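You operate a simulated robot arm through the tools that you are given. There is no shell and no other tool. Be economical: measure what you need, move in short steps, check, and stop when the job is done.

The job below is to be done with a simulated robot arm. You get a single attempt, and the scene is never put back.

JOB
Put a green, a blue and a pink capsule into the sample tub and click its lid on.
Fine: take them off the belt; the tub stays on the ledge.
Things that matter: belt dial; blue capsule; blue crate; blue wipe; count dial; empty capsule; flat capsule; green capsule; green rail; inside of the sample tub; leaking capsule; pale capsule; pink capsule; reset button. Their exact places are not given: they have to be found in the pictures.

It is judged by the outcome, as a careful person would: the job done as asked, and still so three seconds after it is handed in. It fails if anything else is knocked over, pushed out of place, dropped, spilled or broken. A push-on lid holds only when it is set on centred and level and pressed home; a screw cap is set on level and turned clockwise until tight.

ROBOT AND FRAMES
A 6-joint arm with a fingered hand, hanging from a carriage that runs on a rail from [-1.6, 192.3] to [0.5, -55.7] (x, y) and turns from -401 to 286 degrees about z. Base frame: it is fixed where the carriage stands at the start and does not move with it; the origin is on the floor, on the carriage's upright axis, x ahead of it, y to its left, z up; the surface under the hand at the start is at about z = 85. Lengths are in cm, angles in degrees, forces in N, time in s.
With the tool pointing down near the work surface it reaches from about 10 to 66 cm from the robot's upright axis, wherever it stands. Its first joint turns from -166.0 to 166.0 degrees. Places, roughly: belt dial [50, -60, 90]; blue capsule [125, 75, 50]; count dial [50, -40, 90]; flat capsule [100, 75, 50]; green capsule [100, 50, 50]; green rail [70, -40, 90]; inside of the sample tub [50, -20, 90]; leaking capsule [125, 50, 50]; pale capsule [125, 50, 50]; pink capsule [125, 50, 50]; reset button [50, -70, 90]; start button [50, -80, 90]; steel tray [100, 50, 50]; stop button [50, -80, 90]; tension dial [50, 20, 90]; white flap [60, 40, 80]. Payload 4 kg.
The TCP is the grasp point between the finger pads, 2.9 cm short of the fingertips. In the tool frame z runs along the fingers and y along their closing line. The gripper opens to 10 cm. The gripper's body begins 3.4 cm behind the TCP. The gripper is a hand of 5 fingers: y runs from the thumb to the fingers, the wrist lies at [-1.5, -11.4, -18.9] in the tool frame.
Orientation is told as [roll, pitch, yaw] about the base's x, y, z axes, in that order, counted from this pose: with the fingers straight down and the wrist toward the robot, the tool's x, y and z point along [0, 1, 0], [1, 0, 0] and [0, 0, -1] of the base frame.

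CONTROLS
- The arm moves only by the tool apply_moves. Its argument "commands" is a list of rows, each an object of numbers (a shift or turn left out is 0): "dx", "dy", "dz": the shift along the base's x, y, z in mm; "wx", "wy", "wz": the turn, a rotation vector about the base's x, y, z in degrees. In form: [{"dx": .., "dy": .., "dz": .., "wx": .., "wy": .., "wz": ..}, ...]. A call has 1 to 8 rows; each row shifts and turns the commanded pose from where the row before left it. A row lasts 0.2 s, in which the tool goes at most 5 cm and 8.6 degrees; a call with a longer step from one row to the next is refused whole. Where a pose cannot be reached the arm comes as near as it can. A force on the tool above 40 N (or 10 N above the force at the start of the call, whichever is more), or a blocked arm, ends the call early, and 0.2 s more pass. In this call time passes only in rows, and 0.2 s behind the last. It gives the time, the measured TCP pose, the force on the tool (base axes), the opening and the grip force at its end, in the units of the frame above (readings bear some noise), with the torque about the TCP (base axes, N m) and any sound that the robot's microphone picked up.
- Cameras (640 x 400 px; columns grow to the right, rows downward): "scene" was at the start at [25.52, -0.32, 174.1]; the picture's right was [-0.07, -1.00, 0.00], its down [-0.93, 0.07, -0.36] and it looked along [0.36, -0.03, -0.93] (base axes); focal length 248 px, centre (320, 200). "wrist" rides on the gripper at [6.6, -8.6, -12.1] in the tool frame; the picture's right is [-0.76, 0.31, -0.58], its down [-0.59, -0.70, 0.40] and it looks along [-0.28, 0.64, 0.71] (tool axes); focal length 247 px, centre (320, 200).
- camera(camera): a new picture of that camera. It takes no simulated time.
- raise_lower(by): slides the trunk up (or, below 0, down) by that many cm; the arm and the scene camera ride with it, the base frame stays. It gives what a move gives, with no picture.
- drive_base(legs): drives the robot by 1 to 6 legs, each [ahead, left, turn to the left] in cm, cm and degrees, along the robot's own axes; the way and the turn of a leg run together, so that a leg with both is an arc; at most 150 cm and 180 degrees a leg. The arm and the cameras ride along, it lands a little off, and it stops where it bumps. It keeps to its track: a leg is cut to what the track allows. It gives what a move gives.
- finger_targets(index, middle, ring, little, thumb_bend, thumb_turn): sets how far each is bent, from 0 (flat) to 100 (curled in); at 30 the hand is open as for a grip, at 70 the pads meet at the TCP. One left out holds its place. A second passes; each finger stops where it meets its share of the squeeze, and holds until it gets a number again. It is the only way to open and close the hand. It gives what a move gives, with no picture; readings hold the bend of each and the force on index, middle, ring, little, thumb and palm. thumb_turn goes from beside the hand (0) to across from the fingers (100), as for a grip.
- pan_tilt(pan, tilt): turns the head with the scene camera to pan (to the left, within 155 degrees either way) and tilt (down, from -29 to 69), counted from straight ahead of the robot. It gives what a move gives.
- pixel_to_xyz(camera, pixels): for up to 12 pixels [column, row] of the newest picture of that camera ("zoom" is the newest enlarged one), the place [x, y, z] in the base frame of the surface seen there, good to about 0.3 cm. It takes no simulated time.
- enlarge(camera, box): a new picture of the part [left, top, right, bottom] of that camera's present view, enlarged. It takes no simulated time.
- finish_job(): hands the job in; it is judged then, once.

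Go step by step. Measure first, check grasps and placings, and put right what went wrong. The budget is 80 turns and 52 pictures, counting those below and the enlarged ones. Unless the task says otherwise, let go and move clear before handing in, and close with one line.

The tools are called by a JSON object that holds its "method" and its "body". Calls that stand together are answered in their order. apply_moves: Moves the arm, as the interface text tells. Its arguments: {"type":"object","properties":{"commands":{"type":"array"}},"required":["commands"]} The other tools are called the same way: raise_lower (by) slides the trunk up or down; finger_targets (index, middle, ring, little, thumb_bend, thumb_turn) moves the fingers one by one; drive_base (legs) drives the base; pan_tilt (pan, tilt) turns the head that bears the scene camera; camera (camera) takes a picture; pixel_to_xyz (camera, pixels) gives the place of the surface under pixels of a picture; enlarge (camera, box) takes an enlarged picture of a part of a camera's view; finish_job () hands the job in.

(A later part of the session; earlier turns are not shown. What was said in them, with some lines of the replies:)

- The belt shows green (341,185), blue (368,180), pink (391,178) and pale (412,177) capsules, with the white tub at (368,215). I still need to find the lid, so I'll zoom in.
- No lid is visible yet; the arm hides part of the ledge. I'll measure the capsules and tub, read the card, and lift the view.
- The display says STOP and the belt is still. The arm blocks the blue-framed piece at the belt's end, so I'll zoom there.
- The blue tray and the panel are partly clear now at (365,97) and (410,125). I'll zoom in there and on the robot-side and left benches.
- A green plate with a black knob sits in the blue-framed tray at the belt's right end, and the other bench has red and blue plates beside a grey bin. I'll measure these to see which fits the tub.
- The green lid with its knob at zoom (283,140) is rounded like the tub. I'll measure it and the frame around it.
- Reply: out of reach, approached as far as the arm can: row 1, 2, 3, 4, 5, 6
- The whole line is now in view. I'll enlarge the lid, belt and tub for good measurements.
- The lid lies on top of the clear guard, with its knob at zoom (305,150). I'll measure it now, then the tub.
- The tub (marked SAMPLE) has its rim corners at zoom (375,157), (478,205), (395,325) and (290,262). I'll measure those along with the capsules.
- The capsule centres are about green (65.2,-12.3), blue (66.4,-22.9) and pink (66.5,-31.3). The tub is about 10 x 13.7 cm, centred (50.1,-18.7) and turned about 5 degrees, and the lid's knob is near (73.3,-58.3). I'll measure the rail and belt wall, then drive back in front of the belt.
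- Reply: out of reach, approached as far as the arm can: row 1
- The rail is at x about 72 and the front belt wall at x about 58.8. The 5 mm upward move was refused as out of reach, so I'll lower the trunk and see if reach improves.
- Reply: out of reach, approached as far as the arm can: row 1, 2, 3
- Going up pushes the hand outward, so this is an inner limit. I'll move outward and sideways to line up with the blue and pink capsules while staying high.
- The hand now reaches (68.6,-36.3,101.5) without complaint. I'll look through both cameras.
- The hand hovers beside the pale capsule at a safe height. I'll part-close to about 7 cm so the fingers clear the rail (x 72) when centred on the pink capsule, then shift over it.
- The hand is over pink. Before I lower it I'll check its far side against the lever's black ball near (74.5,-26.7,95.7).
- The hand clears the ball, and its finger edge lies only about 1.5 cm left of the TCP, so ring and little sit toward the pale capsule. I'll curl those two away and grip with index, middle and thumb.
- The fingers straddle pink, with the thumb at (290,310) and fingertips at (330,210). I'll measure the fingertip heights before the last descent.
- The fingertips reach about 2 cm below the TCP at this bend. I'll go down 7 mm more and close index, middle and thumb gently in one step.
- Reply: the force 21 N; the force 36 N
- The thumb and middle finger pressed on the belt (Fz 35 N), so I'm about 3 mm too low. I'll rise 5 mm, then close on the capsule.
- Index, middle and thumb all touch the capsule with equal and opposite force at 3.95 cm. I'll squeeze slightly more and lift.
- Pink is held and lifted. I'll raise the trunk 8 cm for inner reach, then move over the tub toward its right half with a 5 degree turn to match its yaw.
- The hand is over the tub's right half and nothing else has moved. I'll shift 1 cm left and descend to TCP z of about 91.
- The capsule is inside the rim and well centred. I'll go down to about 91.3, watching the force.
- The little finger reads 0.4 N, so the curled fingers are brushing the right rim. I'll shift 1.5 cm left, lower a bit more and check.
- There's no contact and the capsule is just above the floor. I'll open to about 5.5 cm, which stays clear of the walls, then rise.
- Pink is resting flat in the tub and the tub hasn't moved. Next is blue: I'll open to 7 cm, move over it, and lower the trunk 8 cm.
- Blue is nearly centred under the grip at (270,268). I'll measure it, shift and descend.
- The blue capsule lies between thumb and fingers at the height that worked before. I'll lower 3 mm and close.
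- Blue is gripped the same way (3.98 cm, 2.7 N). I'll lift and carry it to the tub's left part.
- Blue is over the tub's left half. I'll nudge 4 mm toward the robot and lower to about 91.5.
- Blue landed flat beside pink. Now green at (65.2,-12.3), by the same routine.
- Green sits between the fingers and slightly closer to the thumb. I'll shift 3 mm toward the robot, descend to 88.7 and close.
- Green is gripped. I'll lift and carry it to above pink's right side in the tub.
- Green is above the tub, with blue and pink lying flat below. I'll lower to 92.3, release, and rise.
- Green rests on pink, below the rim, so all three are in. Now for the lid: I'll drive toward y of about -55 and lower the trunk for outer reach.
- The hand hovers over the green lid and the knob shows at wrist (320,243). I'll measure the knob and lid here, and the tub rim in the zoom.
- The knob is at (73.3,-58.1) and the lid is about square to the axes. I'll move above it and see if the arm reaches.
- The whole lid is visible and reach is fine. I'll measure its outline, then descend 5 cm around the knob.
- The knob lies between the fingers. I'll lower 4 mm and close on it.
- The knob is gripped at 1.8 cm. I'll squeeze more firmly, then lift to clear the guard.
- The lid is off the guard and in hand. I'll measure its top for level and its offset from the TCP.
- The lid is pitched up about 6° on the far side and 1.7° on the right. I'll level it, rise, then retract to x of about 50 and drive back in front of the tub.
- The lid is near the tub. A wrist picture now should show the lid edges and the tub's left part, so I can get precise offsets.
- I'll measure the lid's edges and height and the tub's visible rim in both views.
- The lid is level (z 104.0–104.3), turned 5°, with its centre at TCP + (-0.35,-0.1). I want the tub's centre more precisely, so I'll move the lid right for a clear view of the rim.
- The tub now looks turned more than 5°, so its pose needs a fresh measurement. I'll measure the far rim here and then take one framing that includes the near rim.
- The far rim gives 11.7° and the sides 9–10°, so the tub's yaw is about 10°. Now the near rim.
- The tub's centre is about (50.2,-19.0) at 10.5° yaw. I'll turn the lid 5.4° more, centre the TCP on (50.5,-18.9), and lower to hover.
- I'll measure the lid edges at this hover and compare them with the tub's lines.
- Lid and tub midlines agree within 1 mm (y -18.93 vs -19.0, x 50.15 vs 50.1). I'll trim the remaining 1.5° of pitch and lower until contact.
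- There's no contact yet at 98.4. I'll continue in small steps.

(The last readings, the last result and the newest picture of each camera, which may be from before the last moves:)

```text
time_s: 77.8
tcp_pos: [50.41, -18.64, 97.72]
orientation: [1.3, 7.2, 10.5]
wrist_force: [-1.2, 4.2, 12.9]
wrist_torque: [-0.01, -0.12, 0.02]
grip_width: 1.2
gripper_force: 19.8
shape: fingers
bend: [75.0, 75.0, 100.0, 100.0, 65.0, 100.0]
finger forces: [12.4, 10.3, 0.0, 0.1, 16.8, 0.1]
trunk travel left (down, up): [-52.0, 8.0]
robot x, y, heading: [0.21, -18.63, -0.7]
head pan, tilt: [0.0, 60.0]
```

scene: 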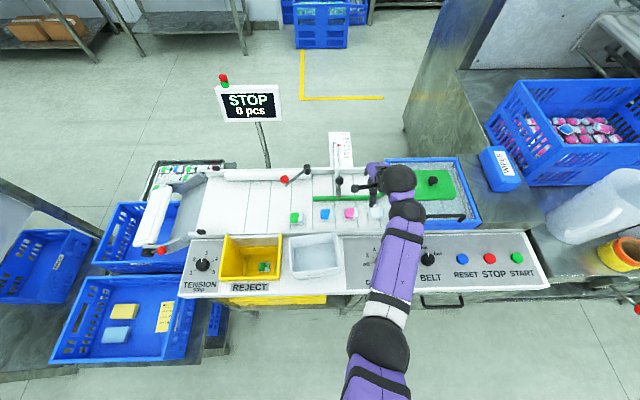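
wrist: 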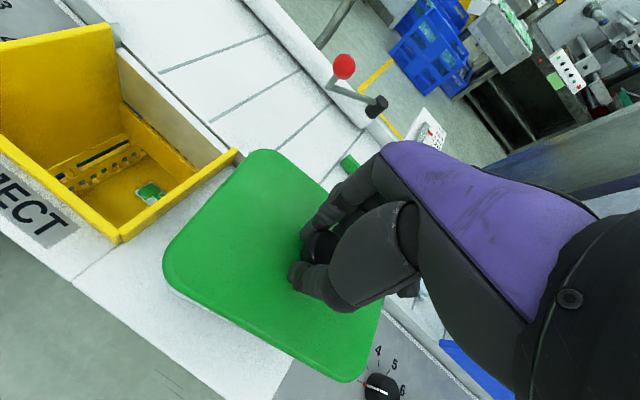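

Contact came at TCP 97.7 with 13 N up. I'll check alignment before pressing.

{"method": "camera", "body": {"camera": "wrist"}}

{"method": "pixel_to_xyz", "body": {"camera": "wrist", "pixels": [[230, 182], [205, 212], [195, 280], [240, 310], [280, 335], [320, 357], [270, 160], [295, 177], [318, 195], [370, 335], [240, 240], [285, 310]]}}

```text
3 pictures are left
```

wrist: 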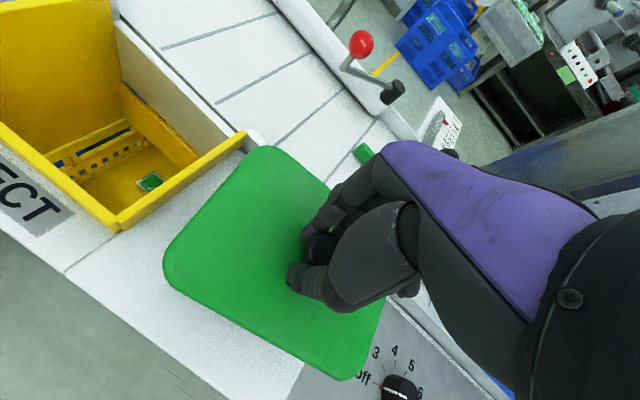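

```text
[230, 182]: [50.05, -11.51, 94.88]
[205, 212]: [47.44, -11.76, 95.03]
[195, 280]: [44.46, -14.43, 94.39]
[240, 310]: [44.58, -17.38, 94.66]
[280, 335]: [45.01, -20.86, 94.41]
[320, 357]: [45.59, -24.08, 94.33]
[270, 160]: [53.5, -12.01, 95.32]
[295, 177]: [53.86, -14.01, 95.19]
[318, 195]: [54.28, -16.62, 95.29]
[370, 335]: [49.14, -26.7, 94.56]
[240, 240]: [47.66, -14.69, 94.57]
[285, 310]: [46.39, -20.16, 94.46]
```

The lid pitched in the grip (near 94.4, far 95.25). I'll ease off, release so it settles level on the rim, then press with the fingertips spread either side of the knob.

{"method": "apply_moves", "body": {"commands": [{"dz": 2, "wy": 2}, {"wy": 2}]}}

{"method": "finger_targets", "body": {"index": 60, "middle": 60, "thumb_bend": 57}}

{"method": "finger_targets", "body": {"index": 46, "middle": 46, "thumb_bend": 46}}

{"method": "apply_moves", "body": {"commands": [{"dz": 20}, {"dz": 20, "wy": -3}, {"wy": -3}]}}

{"method": "camera", "body": {"camera": "wrist"}}

```text
time_s: 78.4
tcp_pos: [50.38, -18.82, 97.82]
orientation: [2.0, 11.3, 10.6]
wrist_force: [2.2, 0.8, 5.0]
wrist_torque: [-0.11, -0.43, 0.05]
grip_width: 1.21
gripper_force: 21.1
shape: fingers
bend: [75.0, 75.0, 100.0, 100.0, 65.0, 100.0]
finger forces: [7.1, 18.4, 0.0, 0.1, 17.8, 0.0]
trunk travel left (down, up): [-52.0, 8.0]
robot x, y, heading: [-0.13, -18.36, -1.0]
head pan, tilt: [0.0, 60.0]
```

```text
time_s: 79.4
tcp_pos: [50.63, -18.75, 97.72]
orientation: [2.0, 11.2, 10.6]
wrist_force: [-4.3, 0.1, 23.4]
wrist_torque: [-0.03, 0.1, -0.01]
grip_width: 1.83
gripper_force: 13.8
shape: fingers
bend: [72.0, 73.0, 100.0, 100.0, 56.0, 100.0]
finger forces: [18.8, 9.1, 0.0, 0.0, 0.3, 0.1]
trunk travel left (down, up): [-52.0, 8.0]
robot x, y, heading: [0.23, -18.37, -1.0]
head pan, tilt: [0.0, 60.0]
```

```text
time_s: 80.4
tcp_pos: [50.49, -18.67, 97.65]
orientation: [2.0, 11.0, 10.6]
wrist_force: [-6.2, 2.0, 30.7]
wrist_torque: [0.08, 0.02, -0.01]
grip_width: 3.02
gripper_force: 16.1
shape: fingers
bend: [72.0, 79.0, 100.0, 100.0, 46.0, 100.0]
finger forces: [23.4, 8.9, 0.0, 0.1, 0.1, 0.1]
trunk travel left (down, up): [-52.0, 8.0]
robot x, y, heading: [-0.2, -18.85, -1.1]
head pan, tilt: [0.0, 60.0]
```

```text
time_s: 81.2
tcp_pos: [50.46, -18.73, 101.57]
orientation: [1.0, 5.5, 10.5]
wrist_force: [0.0, -0.4, 0.1]
wrist_torque: [0.01, 0.01, -0.04]
grip_width: 5.95
gripper_force: 0.1
shape: fingers
bend: [46.0, 46.0, 100.0, 100.0, 46.0, 100.0]
finger forces: [0.1, 0.0, 0.0, 0.0, 0.0, 0.0]
trunk travel left (down, up): [-52.0, 8.0]
robot x, y, heading: [-0.26, -18.75, -1.0]
head pan, tilt: [0.0, 60.0]
```

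```text
2 pictures are left
```

wrist: 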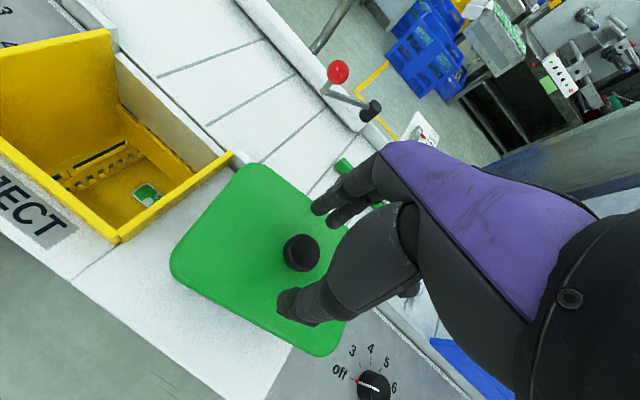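

The lid is released and sitting on the tub. I'll measure its level and position.

{"method": "pixel_to_xyz", "body": {"camera": "wrist", "pixels": [[225, 192], [180, 250], [190, 290], [240, 320], [290, 345], [320, 350], [345, 325], [255, 170], [290, 190], [240, 250], [300, 245], [310, 218]]}}

{"method": "pixel_to_xyz", "body": {"camera": "wrist", "pixels": [[205, 215], [172, 262], [177, 280], [215, 307], [265, 335], [325, 355], [275, 180], [300, 197], [335, 340], [200, 250], [260, 310], [270, 200]]}}

```text
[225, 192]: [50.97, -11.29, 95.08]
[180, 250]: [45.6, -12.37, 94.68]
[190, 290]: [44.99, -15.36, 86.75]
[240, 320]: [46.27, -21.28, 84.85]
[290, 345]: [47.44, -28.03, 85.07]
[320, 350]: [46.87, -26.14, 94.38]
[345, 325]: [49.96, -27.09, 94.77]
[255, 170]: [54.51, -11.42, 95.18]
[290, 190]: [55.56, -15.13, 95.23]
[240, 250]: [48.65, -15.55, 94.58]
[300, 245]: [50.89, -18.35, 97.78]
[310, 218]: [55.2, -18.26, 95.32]
```

```text
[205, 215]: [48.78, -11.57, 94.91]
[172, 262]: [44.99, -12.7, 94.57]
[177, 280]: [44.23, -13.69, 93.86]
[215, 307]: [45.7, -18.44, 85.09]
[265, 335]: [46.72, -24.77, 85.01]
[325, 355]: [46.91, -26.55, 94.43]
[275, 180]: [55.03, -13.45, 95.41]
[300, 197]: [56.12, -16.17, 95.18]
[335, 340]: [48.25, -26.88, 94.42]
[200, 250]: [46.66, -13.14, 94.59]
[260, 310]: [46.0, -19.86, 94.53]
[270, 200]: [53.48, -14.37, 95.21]
```

The near side sits low (94.5) and the far side high (95.2), which suggests the lid is slightly too far out in x. I'll measure the near and far edges more finely.

{"method": "pixel_to_xyz", "body": {"camera": "wrist", "pixels": [[225, 297], [225, 301], [225, 305], [260, 318], [260, 322], [260, 326], [290, 334], [290, 338], [290, 341], [308, 205], [308, 201], [305, 199]]}}

{"method": "pixel_to_xyz", "body": {"camera": "wrist", "pixels": [[280, 181], [280, 178], [280, 175], [260, 166], [265, 169], [225, 186], [225, 189], [195, 224], [192, 222], [188, 226], [300, 258], [287, 250]]}}

```text
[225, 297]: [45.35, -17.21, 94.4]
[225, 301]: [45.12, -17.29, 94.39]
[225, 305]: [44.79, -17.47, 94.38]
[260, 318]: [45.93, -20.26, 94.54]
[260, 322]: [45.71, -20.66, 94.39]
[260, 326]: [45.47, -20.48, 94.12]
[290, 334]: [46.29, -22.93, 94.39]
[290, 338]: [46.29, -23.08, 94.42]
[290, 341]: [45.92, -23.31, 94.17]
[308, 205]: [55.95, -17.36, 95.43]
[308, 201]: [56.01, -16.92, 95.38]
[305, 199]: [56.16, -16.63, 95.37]
```

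```text
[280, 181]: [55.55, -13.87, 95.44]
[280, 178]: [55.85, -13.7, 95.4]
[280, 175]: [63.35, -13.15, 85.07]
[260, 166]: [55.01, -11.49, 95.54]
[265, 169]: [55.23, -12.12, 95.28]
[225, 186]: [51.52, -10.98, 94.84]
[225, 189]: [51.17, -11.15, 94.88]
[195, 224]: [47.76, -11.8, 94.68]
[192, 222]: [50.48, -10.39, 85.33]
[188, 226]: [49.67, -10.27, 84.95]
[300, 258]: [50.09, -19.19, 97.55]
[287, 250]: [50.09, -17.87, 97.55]
```

The lid's mid-x is about 50.8, while the tub's was 50.1. Before re-centring I'll check whether the tub itself moved, by sampling its wall below the lid edge.

{"method": "pixel_to_xyz", "body": {"camera": "wrist", "pixels": [[170, 275], [172, 285], [178, 290], [185, 286], [190, 296], [200, 296], [200, 304], [215, 315], [230, 312], [240, 325], [260, 332], [280, 343]]}}

{"method": "enlarge", "body": {"camera": "scene", "box": [280, 225, 360, 285]}}

```text
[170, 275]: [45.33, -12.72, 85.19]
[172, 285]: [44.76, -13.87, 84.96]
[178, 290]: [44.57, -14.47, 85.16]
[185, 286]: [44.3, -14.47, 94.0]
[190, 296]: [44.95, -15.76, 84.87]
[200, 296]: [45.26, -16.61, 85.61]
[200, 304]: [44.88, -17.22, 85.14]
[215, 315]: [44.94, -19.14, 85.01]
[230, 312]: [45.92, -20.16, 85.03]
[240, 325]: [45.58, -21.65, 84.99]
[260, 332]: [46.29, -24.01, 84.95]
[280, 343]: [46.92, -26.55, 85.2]
```

```text
6.67 times, centred on (320, 255) of scene
```

zoom: 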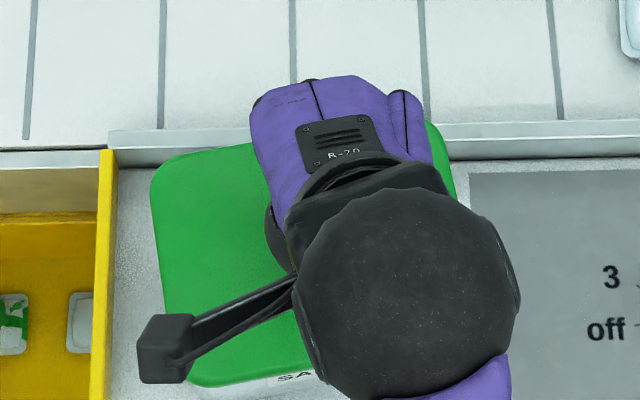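

The label's "S" now appears about 2.5 px higher than before, so the tub seems to have slid outward with the lid. I'll measure the label, the wall and the lid edges in this zoom.

{"method": "pixel_to_xyz", "body": {"camera": "zoom", "pixels": [[283, 379], [297, 377], [265, 384], [240, 389], [220, 392], [305, 374], [300, 365], [240, 378], [210, 384], [170, 360], [154, 200], [200, 152]]}}

{"method": "pixel_to_xyz", "body": {"camera": "zoom", "pixels": [[283, 385], [283, 390], [283, 397], [240, 395], [300, 390], [220, 388], [230, 150], [240, 146], [430, 126], [452, 180], [448, 160], [440, 135]]}}

```text
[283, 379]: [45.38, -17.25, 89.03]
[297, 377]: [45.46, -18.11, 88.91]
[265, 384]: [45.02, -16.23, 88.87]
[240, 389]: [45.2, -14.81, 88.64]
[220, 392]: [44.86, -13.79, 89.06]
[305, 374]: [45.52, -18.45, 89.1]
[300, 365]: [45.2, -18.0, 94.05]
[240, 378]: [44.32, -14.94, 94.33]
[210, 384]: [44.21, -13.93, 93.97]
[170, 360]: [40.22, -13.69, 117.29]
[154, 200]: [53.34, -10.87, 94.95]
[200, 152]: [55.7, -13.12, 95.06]
```

```text
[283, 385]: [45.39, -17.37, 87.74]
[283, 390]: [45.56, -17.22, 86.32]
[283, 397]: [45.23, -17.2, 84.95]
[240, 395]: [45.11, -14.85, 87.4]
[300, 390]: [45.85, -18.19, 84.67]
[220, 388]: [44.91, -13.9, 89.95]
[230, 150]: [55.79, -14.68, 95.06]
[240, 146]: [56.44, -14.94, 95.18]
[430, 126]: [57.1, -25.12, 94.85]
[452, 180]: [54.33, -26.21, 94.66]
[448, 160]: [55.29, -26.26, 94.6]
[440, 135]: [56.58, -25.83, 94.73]
```

The tub did slide about 0.9 cm outward, and the lid stayed with it: overhangs are roughly 0.5 cm in x and 0.35 cm in y on all sides, so it's centred. Only the far side is high (95.1 vs 94.4), so I'll press that side down with the fingertips beyond the knob.

{"method": "apply_moves", "body": {"commands": [{"dx": 4, "wy": 3, "dz": -10}, {"dx": 3, "wy": 1.5, "dz": -10}, {"dz": -7}, {"dz": -5}, {"dz": -3}]}}

```text
time_s: 82.4
tcp_pos: [51.79, -18.67, 98.73]
orientation: [1.5, 9.2, 10.5]
wrist_force: [4.4, 2.5, 28.3]
wrist_torque: [-0.13, -0.97, 0.06]
grip_width: 5.97
gripper_force: 14.2
shape: fingers
bend: [46.0, 47.0, 100.0, 100.0, 46.0, 100.0]
finger forces: [0.0, 28.8, 0.1, 0.0, 0.1, 0.1]
trunk travel left (down, up): [-52.0, 8.0]
robot x, y, heading: [0.02, -18.68, -1.0]
head pan, tilt: [0.0, 60.0]
```

The middle finger is pressing the far side with 28 N. I'll push a few more millimetres and listen for a click.

{"method": "apply_moves", "body": {"commands": [{"dz": -3}, {"dz": -3}]}}

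```text
time_s: 82.8
tcp_pos: [52.05, -18.79, 98.68]
orientation: [1.6, 8.6, 10.5]
wrist_force: [0.3, 1.3, 17.3]
wrist_torque: [-0.08, -0.43, 0.02]
grip_width: 5.92
gripper_force: 8.4
shape: fingers
bend: [46.0, 49.0, 100.0, 100.0, 46.0, 100.0]
finger forces: [0.0, 16.4, 0.1, 0.0, 0.0, 0.1]
trunk travel left (down, up): [-52.0, 8.0]
robot x, y, heading: [0.13, -18.51, -1.0]
head pan, tilt: [0.0, 60.0]
stopped in row 2: the force on the tool passed its limit at 43 N (the readings are from after the stop); the commanded pose is now the measured one
```

The middle finger alone was deflecting at its tip. I'll rise, spread all four fingers in a row along the far side with the thumb out of the way, and press more evenly.

{"method": "apply_moves", "body": {"commands": [{"dz": 20}, {"dz": 20, "dy": 20, "wx": -1.3}, {"dx": 2}]}}

{"method": "finger_targets", "body": {"index": 46, "middle": 46, "ring": 46, "little": 46, "thumb_bend": 40}}

{"method": "apply_moves", "body": {"commands": [{"dz": -20}, {"dz": -10}, {"dz": -5}, {"dz": -3}, {"dz": -3}]}}

```text
time_s: 83.7
tcp_pos: [51.95, -16.77, 102.37]
orientation: [0.3, 9.4, 10.1]
wrist_force: [0.0, -0.3, 0.7]
wrist_torque: [-0.03, 0.03, -0.01]
grip_width: 5.94
gripper_force: 0.1
shape: fingers
bend: [46.0, 46.0, 100.0, 100.0, 46.0, 100.0]
finger forces: [0.0, 0.0, 0.0, 0.0, 0.0, 0.0]
trunk travel left (down, up): [-52.0, 8.0]
robot x, y, heading: [0.35, -18.68, -0.9]
head pan, tilt: [0.0, 60.0]
```

```text
time_s: 84.7
tcp_pos: [51.91, -16.65, 102.44]
orientation: [0.3, 9.4, 10.3]
wrist_force: [-0.3, 0.0, -0.4]
wrist_torque: [0.01, -0.03, 0.0]
grip_width: 6.72
gripper_force: 0.1
shape: fingers
bend: [46.0, 46.0, 46.0, 46.0, 40.0, 99.0]
finger forces: [0.1, 0.0, 0.1, 0.1, 0.0, 0.0]
trunk travel left (down, up): [-52.0, 8.0]
robot x, y, heading: [0.35, -18.48, -0.9]
head pan, tilt: [0.0, 60.0]
```

```text
time_s: 85.8
tcp_pos: [52.45, -16.74, 98.77]
orientation: [0.1, 8.6, 10.3]
wrist_force: [2.5, 0.7, 32.0]
wrist_torque: [-0.16, -1.06, 0.0]
grip_width: 6.69
gripper_force: 16.2
shape: fingers
bend: [46.0, 47.0, 46.0, 46.0, 40.0, 99.0]
finger forces: [0.0, 27.2, 3.8, 0.1, 0.1, 0.0]
trunk travel left (down, up): [-52.0, 8.0]
robot x, y, heading: [-0.07, -19.09, -1.0]
head pan, tilt: [0.0, 60.0]
```

Middle and ring are pressing with 31 N total. I'll keep increasing the force in small steps.

{"method": "apply_moves", "body": {"commands": [{"dz": -2}, {"dz": -2}]}}

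{"method": "apply_moves", "body": {"commands": [{"dz": -2}, {"dz": -2}]}}

```text
time_s: 86.3
tcp_pos: [52.72, -16.67, 98.77]
orientation: [0.1, 8.2, 10.3]
wrist_force: [-1.4, 1.5, 14.6]
wrist_torque: [-0.02, -0.36, 0.02]
grip_width: 6.7
gripper_force: 7.5
shape: fingers
bend: [46.0, 49.0, 46.0, 46.0, 40.0, 99.0]
finger forces: [0.0, 14.7, 0.1, 0.1, 0.1, 0.1]
trunk travel left (down, up): [-52.0, 8.0]
robot x, y, heading: [0.33, -18.53, -0.9]
head pan, tilt: [0.0, 60.0]
stopped in row 2: the force on the tool passed its limit at 43 N (the readings are from after the stop); the commanded pose is now the measured one
```

```text
time_s: 87.1
tcp_pos: [52.83, -16.6, 98.71]
orientation: [-0.1, 7.7, 10.4]
wrist_force: [-2.4, 0.4, 14.2]
wrist_torque: [-0.05, -0.22, -0.02]
grip_width: 6.7
gripper_force: 7.1
shape: fingers
bend: [46.0, 51.0, 46.0, 46.0, 40.0, 99.0]
finger forces: [0.0, 12.1, 1.9, 0.0, 0.0, 0.0]
trunk travel left (down, up): [-52.0, 8.0]
robot x, y, heading: [0.4, -18.45, -0.7]
head pan, tilt: [0.0, 60.0]
stopped in row 2: the force on the tool passed its limit at 40 N (the readings are from after the stop); the commanded pose is now the measured one
```

43 N on the far side produced no click and no real descent, so geometry is the problem and not force. I'll move the hand clear to the right and spend the last picture on a full view of lid and tub.

{"method": "apply_moves", "body": {"commands": [{"dz": 35}, {"dz": 35, "dx": -10, "wy": -2.5}, {"dy": -45, "wy": -2.5}, {"dy": -45, "wy": -2.5}, {"dy": -45}, {"dy": -45}, {"dy": -40}]}}

{"method": "enlarge", "body": {"camera": "scene", "box": [280, 230, 372, 290]}}

```text
time_s: 88.7
tcp_pos: [51.67, -38.59, 105.43]
orientation: [-1.3, 0.7, 10.3]
wrist_force: [0.3, -0.2, 0.6]
wrist_torque: [0.01, 0.02, -0.03]
grip_width: 6.72
gripper_force: 0.0
shape: fingers
bend: [46.0, 46.0, 46.0, 46.0, 40.0, 99.0]
finger forces: [0.0, 0.0, 0.0, 0.0, 0.0, 0.0]
trunk travel left (down, up): [-52.0, 8.0]
robot x, y, heading: [-0.02, -18.84, -1.1]
head pan, tilt: [0.0, 60.0]
```

```text
6.67 times, centred on (326, 260) of scene
```

zoom: 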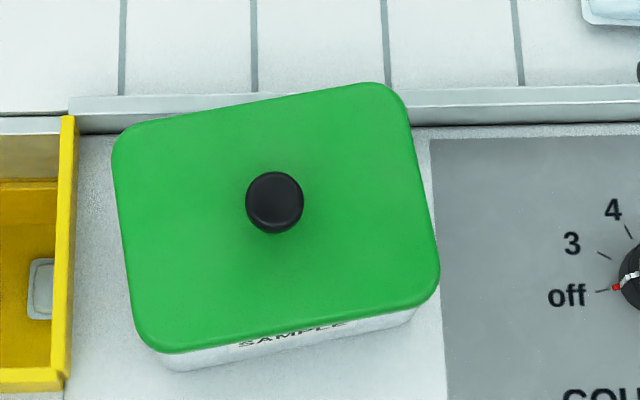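

This is a clear full view. I'll sample the lid's surface heights and edges and the tub's near wall densely.

{"method": "pixel_to_xyz", "body": {"camera": "zoom", "pixels": [[150, 150], [200, 140], [260, 130], [330, 115], [375, 105], [400, 150], [410, 220], [420, 280], [350, 300], [280, 310], [210, 325], [165, 330]]}}

{"method": "pixel_to_xyz", "body": {"camera": "zoom", "pixels": [[140, 280], [125, 200], [275, 195], [255, 195], [295, 195], [190, 360], [240, 352], [300, 340], [350, 330], [400, 318], [180, 352], [412, 306]]}}

{"method": "pixel_to_xyz", "body": {"camera": "zoom", "pixels": [[115, 180], [122, 230], [130, 290], [413, 140], [425, 200], [435, 255], [200, 113], [260, 102], [320, 91], [200, 347], [280, 331], [360, 314]]}}

```text
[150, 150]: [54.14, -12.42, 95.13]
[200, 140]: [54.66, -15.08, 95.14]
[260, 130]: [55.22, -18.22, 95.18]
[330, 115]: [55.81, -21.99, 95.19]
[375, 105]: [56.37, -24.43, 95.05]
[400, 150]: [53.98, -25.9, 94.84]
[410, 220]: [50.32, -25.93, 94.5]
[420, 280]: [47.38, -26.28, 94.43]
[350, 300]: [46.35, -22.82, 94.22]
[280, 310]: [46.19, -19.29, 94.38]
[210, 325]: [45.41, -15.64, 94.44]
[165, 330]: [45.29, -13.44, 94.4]
```

```text
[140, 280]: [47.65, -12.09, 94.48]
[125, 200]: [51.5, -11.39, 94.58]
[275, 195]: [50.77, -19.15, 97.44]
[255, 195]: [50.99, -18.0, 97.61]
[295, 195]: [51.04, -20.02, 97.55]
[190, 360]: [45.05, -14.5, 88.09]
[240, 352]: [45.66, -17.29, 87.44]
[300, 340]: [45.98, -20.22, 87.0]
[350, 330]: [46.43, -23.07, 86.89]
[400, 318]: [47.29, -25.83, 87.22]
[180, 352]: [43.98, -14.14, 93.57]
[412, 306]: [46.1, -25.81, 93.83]
```

```text
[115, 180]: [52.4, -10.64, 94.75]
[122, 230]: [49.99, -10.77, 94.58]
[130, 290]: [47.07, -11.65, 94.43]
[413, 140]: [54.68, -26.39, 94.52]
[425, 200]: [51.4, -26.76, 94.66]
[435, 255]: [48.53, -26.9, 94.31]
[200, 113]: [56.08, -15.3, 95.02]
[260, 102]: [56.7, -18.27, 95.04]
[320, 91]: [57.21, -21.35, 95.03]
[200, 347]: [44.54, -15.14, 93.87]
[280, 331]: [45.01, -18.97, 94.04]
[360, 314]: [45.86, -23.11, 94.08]
```

The lid is centred in y and at the same yaw as the tub, but the far skirt is standing on the rim (far 95.15, near 94.4) while the near skirt is down. Shifting the lid a few millimetres outward relative to the tub should let it drop. I'll cage the knob loosely with thumb and fingers and nudge it +x.

{"method": "finger_targets", "body": {"index": 46, "middle": 46, "ring": 100, "little": 100, "thumb_bend": 46}}

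{"method": "apply_moves", "body": {"commands": [{"dx": -2, "dy": 40, "wx": 1.3}, {"dx": -2, "dy": 40, "wy": -0.7}, {"dx": -2, "dy": 40}, {"dx": -2, "dy": 40}, {"dy": 36}, {"dz": -30}, {"dz": -25}]}}

```text
time_s: 89.7
tcp_pos: [51.62, -38.67, 105.33]
orientation: [-1.4, 0.6, 10.2]
wrist_force: [-0.2, 0.2, -0.7]
wrist_torque: [-0.02, -0.01, -0.04]
grip_width: 6.03
gripper_force: 0.0
shape: fingers
bend: [46.0, 46.0, 100.0, 100.0, 46.0, 99.0]
finger forces: [0.0, 0.0, 0.0, 0.1, 0.0, 0.1]
trunk travel left (down, up): [-52.0, 8.0]
robot x, y, heading: [0.15, -18.58, -1.0]
head pan, tilt: [0.0, 60.0]
```

```text
time_s: 91.3
tcp_pos: [50.59, -18.96, 99.98]
orientation: [-0.2, -0.3, 10.3]
wrist_force: [1.0, -0.4, -0.6]
wrist_torque: [0.01, -0.02, 0.02]
grip_width: 5.97
gripper_force: 0.0
shape: fingers
bend: [46.0, 46.0, 100.0, 100.0, 46.0, 99.0]
finger forces: [0.0, 0.1, 0.0, 0.0, 0.1, 0.0]
trunk travel left (down, up): [-52.0, 8.0]
robot x, y, heading: [0.12, -18.62, -1.1]
head pan, tilt: [0.0, 60.0]
```

The fingers straddle the knob. I'll lower to about 98.9 and narrow the cage.

{"method": "apply_moves", "body": {"commands": [{"dz": -6}, {"dz": -4}]}}

{"method": "finger_targets", "body": {"index": 57, "middle": 57, "thumb_bend": 60}}

{"method": "apply_moves", "body": {"commands": [{"dx": 2}, {"dx": 2}]}}

```text
time_s: 91.9
tcp_pos: [50.75, -19.01, 98.9]
orientation: [-0.2, -0.4, 10.2]
wrist_force: [0.6, -1.3, -0.2]
wrist_torque: [0.05, 0.0, 0.05]
grip_width: 6.0
gripper_force: 0.1
shape: fingers
bend: [46.0, 46.0, 100.0, 100.0, 46.0, 99.0]
finger forces: [0.0, 0.1, 0.1, 0.0, 0.1, 0.1]
trunk travel left (down, up): [-52.0, 8.0]
robot x, y, heading: [0.36, -18.66, -0.7]
head pan, tilt: [0.0, 60.0]
```

```text
time_s: 92.9
tcp_pos: [50.66, -18.99, 99.08]
orientation: [-0.3, -0.3, 10.2]
wrist_force: [-0.4, -0.2, -0.4]
wrist_torque: [0.04, 0.0, 0.0]
grip_width: 3.11
gripper_force: 0.3
shape: fingers
bend: [56.0, 56.0, 100.0, 100.0, 60.0, 100.0]
finger forces: [0.0, 0.0, 0.0, 0.0, 0.2, 0.0]
trunk travel left (down, up): [-52.0, 8.0]
robot x, y, heading: [0.49, -18.93, -1.1]
head pan, tilt: [0.0, 60.0]
```

```text
time_s: 93.5
tcp_pos: [51.12, -19.16, 98.87]
orientation: [-0.2, -0.3, 10.2]
wrist_force: [-0.1, 0.0, 0.9]
wrist_torque: [0.02, 0.03, 0.0]
grip_width: 3.05
gripper_force: 0.1
shape: fingers
bend: [56.0, 56.0, 100.0, 100.0, 60.0, 100.0]
finger forces: [0.1, 0.0, 0.0, 0.1, 0.0, 0.0]
trunk travel left (down, up): [-52.0, 8.0]
robot x, y, heading: [0.11, -18.87, -0.9]
head pan, tilt: [0.0, 60.0]
```

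No thumb contact force yet. I'll keep nudging outward 2 mm at a time.

{"method": "apply_moves", "body": {"commands": [{"dx": 2}, {"dx": 2}]}}

{"method": "apply_moves", "body": {"commands": [{"dx": 2}]}}

```text
time_s: 94.1
tcp_pos: [51.56, -19.01, 99.09]
orientation: [-0.2, -0.3, 10.4]
wrist_force: [-0.7, 0.5, 0.1]
wrist_torque: [-0.02, 0.01, 0.02]
grip_width: 3.14
gripper_force: 0.4
shape: fingers
bend: [56.0, 56.0, 100.0, 100.0, 59.0, 100.0]
finger forces: [0.0, 0.0, 0.0, 0.0, 0.9, 0.1]
trunk travel left (down, up): [-52.0, 8.0]
robot x, y, heading: [0.11, -18.55, -0.6]
head pan, tilt: [0.0, 60.0]
```

```text
time_s: 94.5
tcp_pos: [51.78, -19.01, 99.05]
orientation: [-0.2, -0.3, 10.3]
wrist_force: [-1.0, 0.1, -0.3]
wrist_torque: [0.02, -0.01, 0.0]
grip_width: 3.21
gripper_force: 0.4
shape: fingers
bend: [56.0, 56.0, 100.0, 100.0, 59.0, 100.0]
finger forces: [0.0, 0.0, 0.1, 0.1, 0.8, 0.0]
trunk travel left (down, up): [-52.0, 8.0]
robot x, y, heading: [0.24, -18.74, -0.9]
head pan, tilt: [0.0, 60.0]
```

The thumb is now pushing with about 0.9 N and the knob is sliding. I'll go a little further, watching for a change in force.

{"method": "apply_moves", "body": {"commands": [{"dx": 2}]}}

{"method": "apply_moves", "body": {"commands": [{"dx": 2}]}}

```text
time_s: 94.9
tcp_pos: [51.92, -19.17, 99.07]
orientation: [-0.3, -0.3, 10.2]
wrist_force: [-0.8, -0.5, 0.0]
wrist_torque: [0.01, 0.03, -0.02]
grip_width: 3.2
gripper_force: 0.5
shape: fingers
bend: [56.0, 56.0, 100.0, 100.0, 59.0, 100.0]
finger forces: [0.0, 0.0, 0.0, 0.0, 0.6, 0.1]
trunk travel left (down, up): [-52.0, 8.0]
robot x, y, heading: [0.09, -18.49, -1.1]
head pan, tilt: [0.0, 60.0]
```

```text
time_s: 95.3
tcp_pos: [52.26, -19.1, 98.92]
orientation: [-0.3, -0.2, 10.2]
wrist_force: [-1.2, -1.1, 0.0]
wrist_torque: [0.0, 0.05, -0.02]
grip_width: 3.18
gripper_force: 0.2
shape: fingers
bend: [56.0, 56.0, 100.0, 100.0, 59.0, 100.0]
finger forces: [0.0, 0.1, 0.0, 0.0, 1.1, 0.0]
trunk travel left (down, up): [-52.0, 8.0]
robot x, y, heading: [-0.09, -18.51, -0.8]
head pan, tilt: [0.0, 60.0]
```

The thumb force stayed near 1 N throughout, so the tub may have been sliding along too; I won't push further. I'll open to straddle the knob and press down with thumb and fingers together; which side touches first will show the tilt.

{"method": "finger_targets", "body": {"index": 48, "middle": 48, "thumb_bend": 48}}

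{"method": "apply_moves", "body": {"commands": [{"dx": -3, "dz": -4}, {"dz": -3}, {"dz": -2}]}}

{"method": "apply_moves", "body": {"commands": [{"dz": -2}]}}

```text
time_s: 96.3
tcp_pos: [52.26, -19.17, 99.04]
orientation: [-0.2, -0.2, 10.1]
wrist_force: [0.2, 0.4, 0.3]
wrist_torque: [0.0, 0.0, -0.01]
grip_width: 5.48
gripper_force: 0.0
shape: fingers
bend: [48.0, 48.0, 100.0, 100.0, 48.0, 100.0]
finger forces: [0.0, 0.0, 0.0, 0.0, 0.0, 0.1]
trunk travel left (down, up): [-52.0, 8.0]
robot x, y, heading: [-0.1, -18.8, -0.9]
head pan, tilt: [0.0, 60.0]
```

```text
time_s: 97.1
tcp_pos: [51.88, -19.03, 98.08]
orientation: [-0.2, -0.3, 10.3]
wrist_force: [-0.3, -0.5, 0.6]
wrist_torque: [0.0, 0.01, -0.02]
grip_width: 5.44
gripper_force: 0.1
shape: fingers
bend: [48.0, 48.0, 100.0, 100.0, 48.0, 100.0]
finger forces: [0.0, 0.1, 0.0, 0.0, 0.0, 0.0]
trunk travel left (down, up): [-52.0, 8.0]
robot x, y, heading: [0.4, -18.25, -0.9]
head pan, tilt: [0.0, 60.0]
```

```text
time_s: 97.5
tcp_pos: [51.83, -19.11, 97.86]
orientation: [-0.2, -0.2, 10.1]
wrist_force: [0.2, -0.6, -0.8]
wrist_torque: [0.0, 0.0, -0.03]
grip_width: 5.46
gripper_force: 0.0
shape: fingers
bend: [48.0, 48.0, 100.0, 100.0, 48.0, 100.0]
finger forces: [0.0, 0.0, 0.0, 0.1, 0.1, 0.0]
trunk travel left (down, up): [-52.0, 8.0]
robot x, y, heading: [0.01, -18.66, -0.8]
head pan, tilt: [0.0, 60.0]
```

No contact yet at 97.86, where a tilted lid would have been touched already, so the far side has dropped. I'll keep lowering and press.

{"method": "apply_moves", "body": {"commands": [{"dz": -2}, {"dz": -2}]}}

{"method": "apply_moves", "body": {"commands": [{"dz": -2}, {"dz": -2}]}}

```text
time_s: 98.1
tcp_pos: [52.08, -19.11, 97.79]
orientation: [-0.3, -0.6, 10.2]
wrist_force: [-0.9, 0.4, 18.9]
wrist_torque: [0.0, 0.79, -0.07]
grip_width: 5.87
gripper_force: 8.3
shape: fingers
bend: [48.0, 48.0, 100.0, 100.0, 47.0, 99.0]
finger forces: [0.0, 0.1, 0.1, 0.0, 17.6, 0.1]
trunk travel left (down, up): [-52.0, 8.0]
robot x, y, heading: [-0.03, -18.79, -1.1]
head pan, tilt: [0.0, 60.0]
heard: snap
```

```text
time_s: 98.7
tcp_pos: [52.49, -19.0, 97.75]
orientation: [-0.4, -1.2, 10.2]
wrist_force: [-1.9, 2.0, 16.0]
wrist_torque: [-0.06, 0.87, -0.08]
grip_width: 6.23
gripper_force: 8.0
shape: fingers
bend: [48.0, 48.0, 100.0, 100.0, 46.0, 99.0]
finger forces: [0.0, 0.0, 0.0, 0.0, 16.6, 0.1]
trunk travel left (down, up): [-52.0, 8.0]
robot x, y, heading: [0.11, -18.81, -0.9]
head pan, tilt: [0.0, 60.0]
stopped in row 2: the force on the tool passed its limit at 42 N (the readings are from after the stop); the commanded pose is now the measured one
```

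A snap was heard: the lid clicked on. I'll gently press the far side with the fingertips to confirm it's down too.

{"method": "apply_moves", "body": {"commands": [{"dz": 10, "dx": -4}, {"wy": 5, "wx": 0.3}, {"wy": 4, "dz": -3}, {"dz": -3}]}}

{"method": "apply_moves", "body": {"commands": [{"dz": -2}, {"dz": -2}]}}

```text
time_s: 99.7
tcp_pos: [52.01, -19.14, 98.21]
orientation: [1.6, 7.6, 10.3]
wrist_force: [1.2, 1.4, 10.9]
wrist_torque: [-0.06, -0.43, 0.01]
grip_width: 5.51
gripper_force: 5.6
shape: fingers
bend: [48.0, 48.0, 100.0, 100.0, 48.0, 100.0]
finger forces: [0.1, 11.4, 0.1, 0.0, 0.0, 0.0]
trunk travel left (down, up): [-52.0, 8.0]
robot x, y, heading: [-0.15, -18.74, -1.0]
head pan, tilt: [0.0, 60.0]
```

```text
time_s: 100.3
tcp_pos: [52.47, -19.13, 98.05]
orientation: [1.4, 7.4, 10.2]
wrist_force: [3.7, 2.2, 28.6]
wrist_torque: [-0.13, -0.93, 0.09]
grip_width: 5.48
gripper_force: 14.3
shape: fingers
bend: [48.0, 48.0, 100.0, 100.0, 48.0, 100.0]
finger forces: [0.0, 28.7, 0.1, 0.0, 0.1, 0.0]
trunk travel left (down, up): [-52.0, 8.0]
robot x, y, heading: [0.45, -18.58, -0.7]
head pan, tilt: [0.0, 60.0]
```

The far side touches at about 94.4, level with the near side, so the lid is fully home. I'll rise straight up and move clear.

{"method": "apply_moves", "body": {"commands": [{"dz": 20}, {"dz": 30}, {"dz": 30, "wy": -4}, {"dz": 20, "wy": -3}]}}

```text
time_s: 101.3
tcp_pos: [51.68, -19.23, 107.87]
orientation: [0.3, 1.1, 10.1]
wrist_force: [0.0, 0.4, -0.1]
wrist_torque: [-0.02, -0.01, -0.01]
grip_width: 5.52
gripper_force: 0.0
shape: fingers
bend: [48.0, 48.0, 100.0, 100.0, 48.0, 100.0]
finger forces: [0.1, 0.0, 0.0, 0.0, 0.0, 0.0]
trunk travel left (down, up): [-52.0, 8.0]
robot x, y, heading: [0.16, -18.34, -0.7]
head pan, tilt: [0.0, 60.0]
```

The hand is empty and about 10 cm above the closed tub, so I'm handing the job in.

{"method": "finish_job", "body": {}}

```text
The job is handed in.
```

The green, blue and pink capsules are in the sample tub and its lid is on: I heard it snap, and both sides felt level when pressed. I had no pictures left to check it by eye afterwards; the tub is still on the ledge, but it got turned about 5° and pushed at least 1 cm toward the belt along the way.
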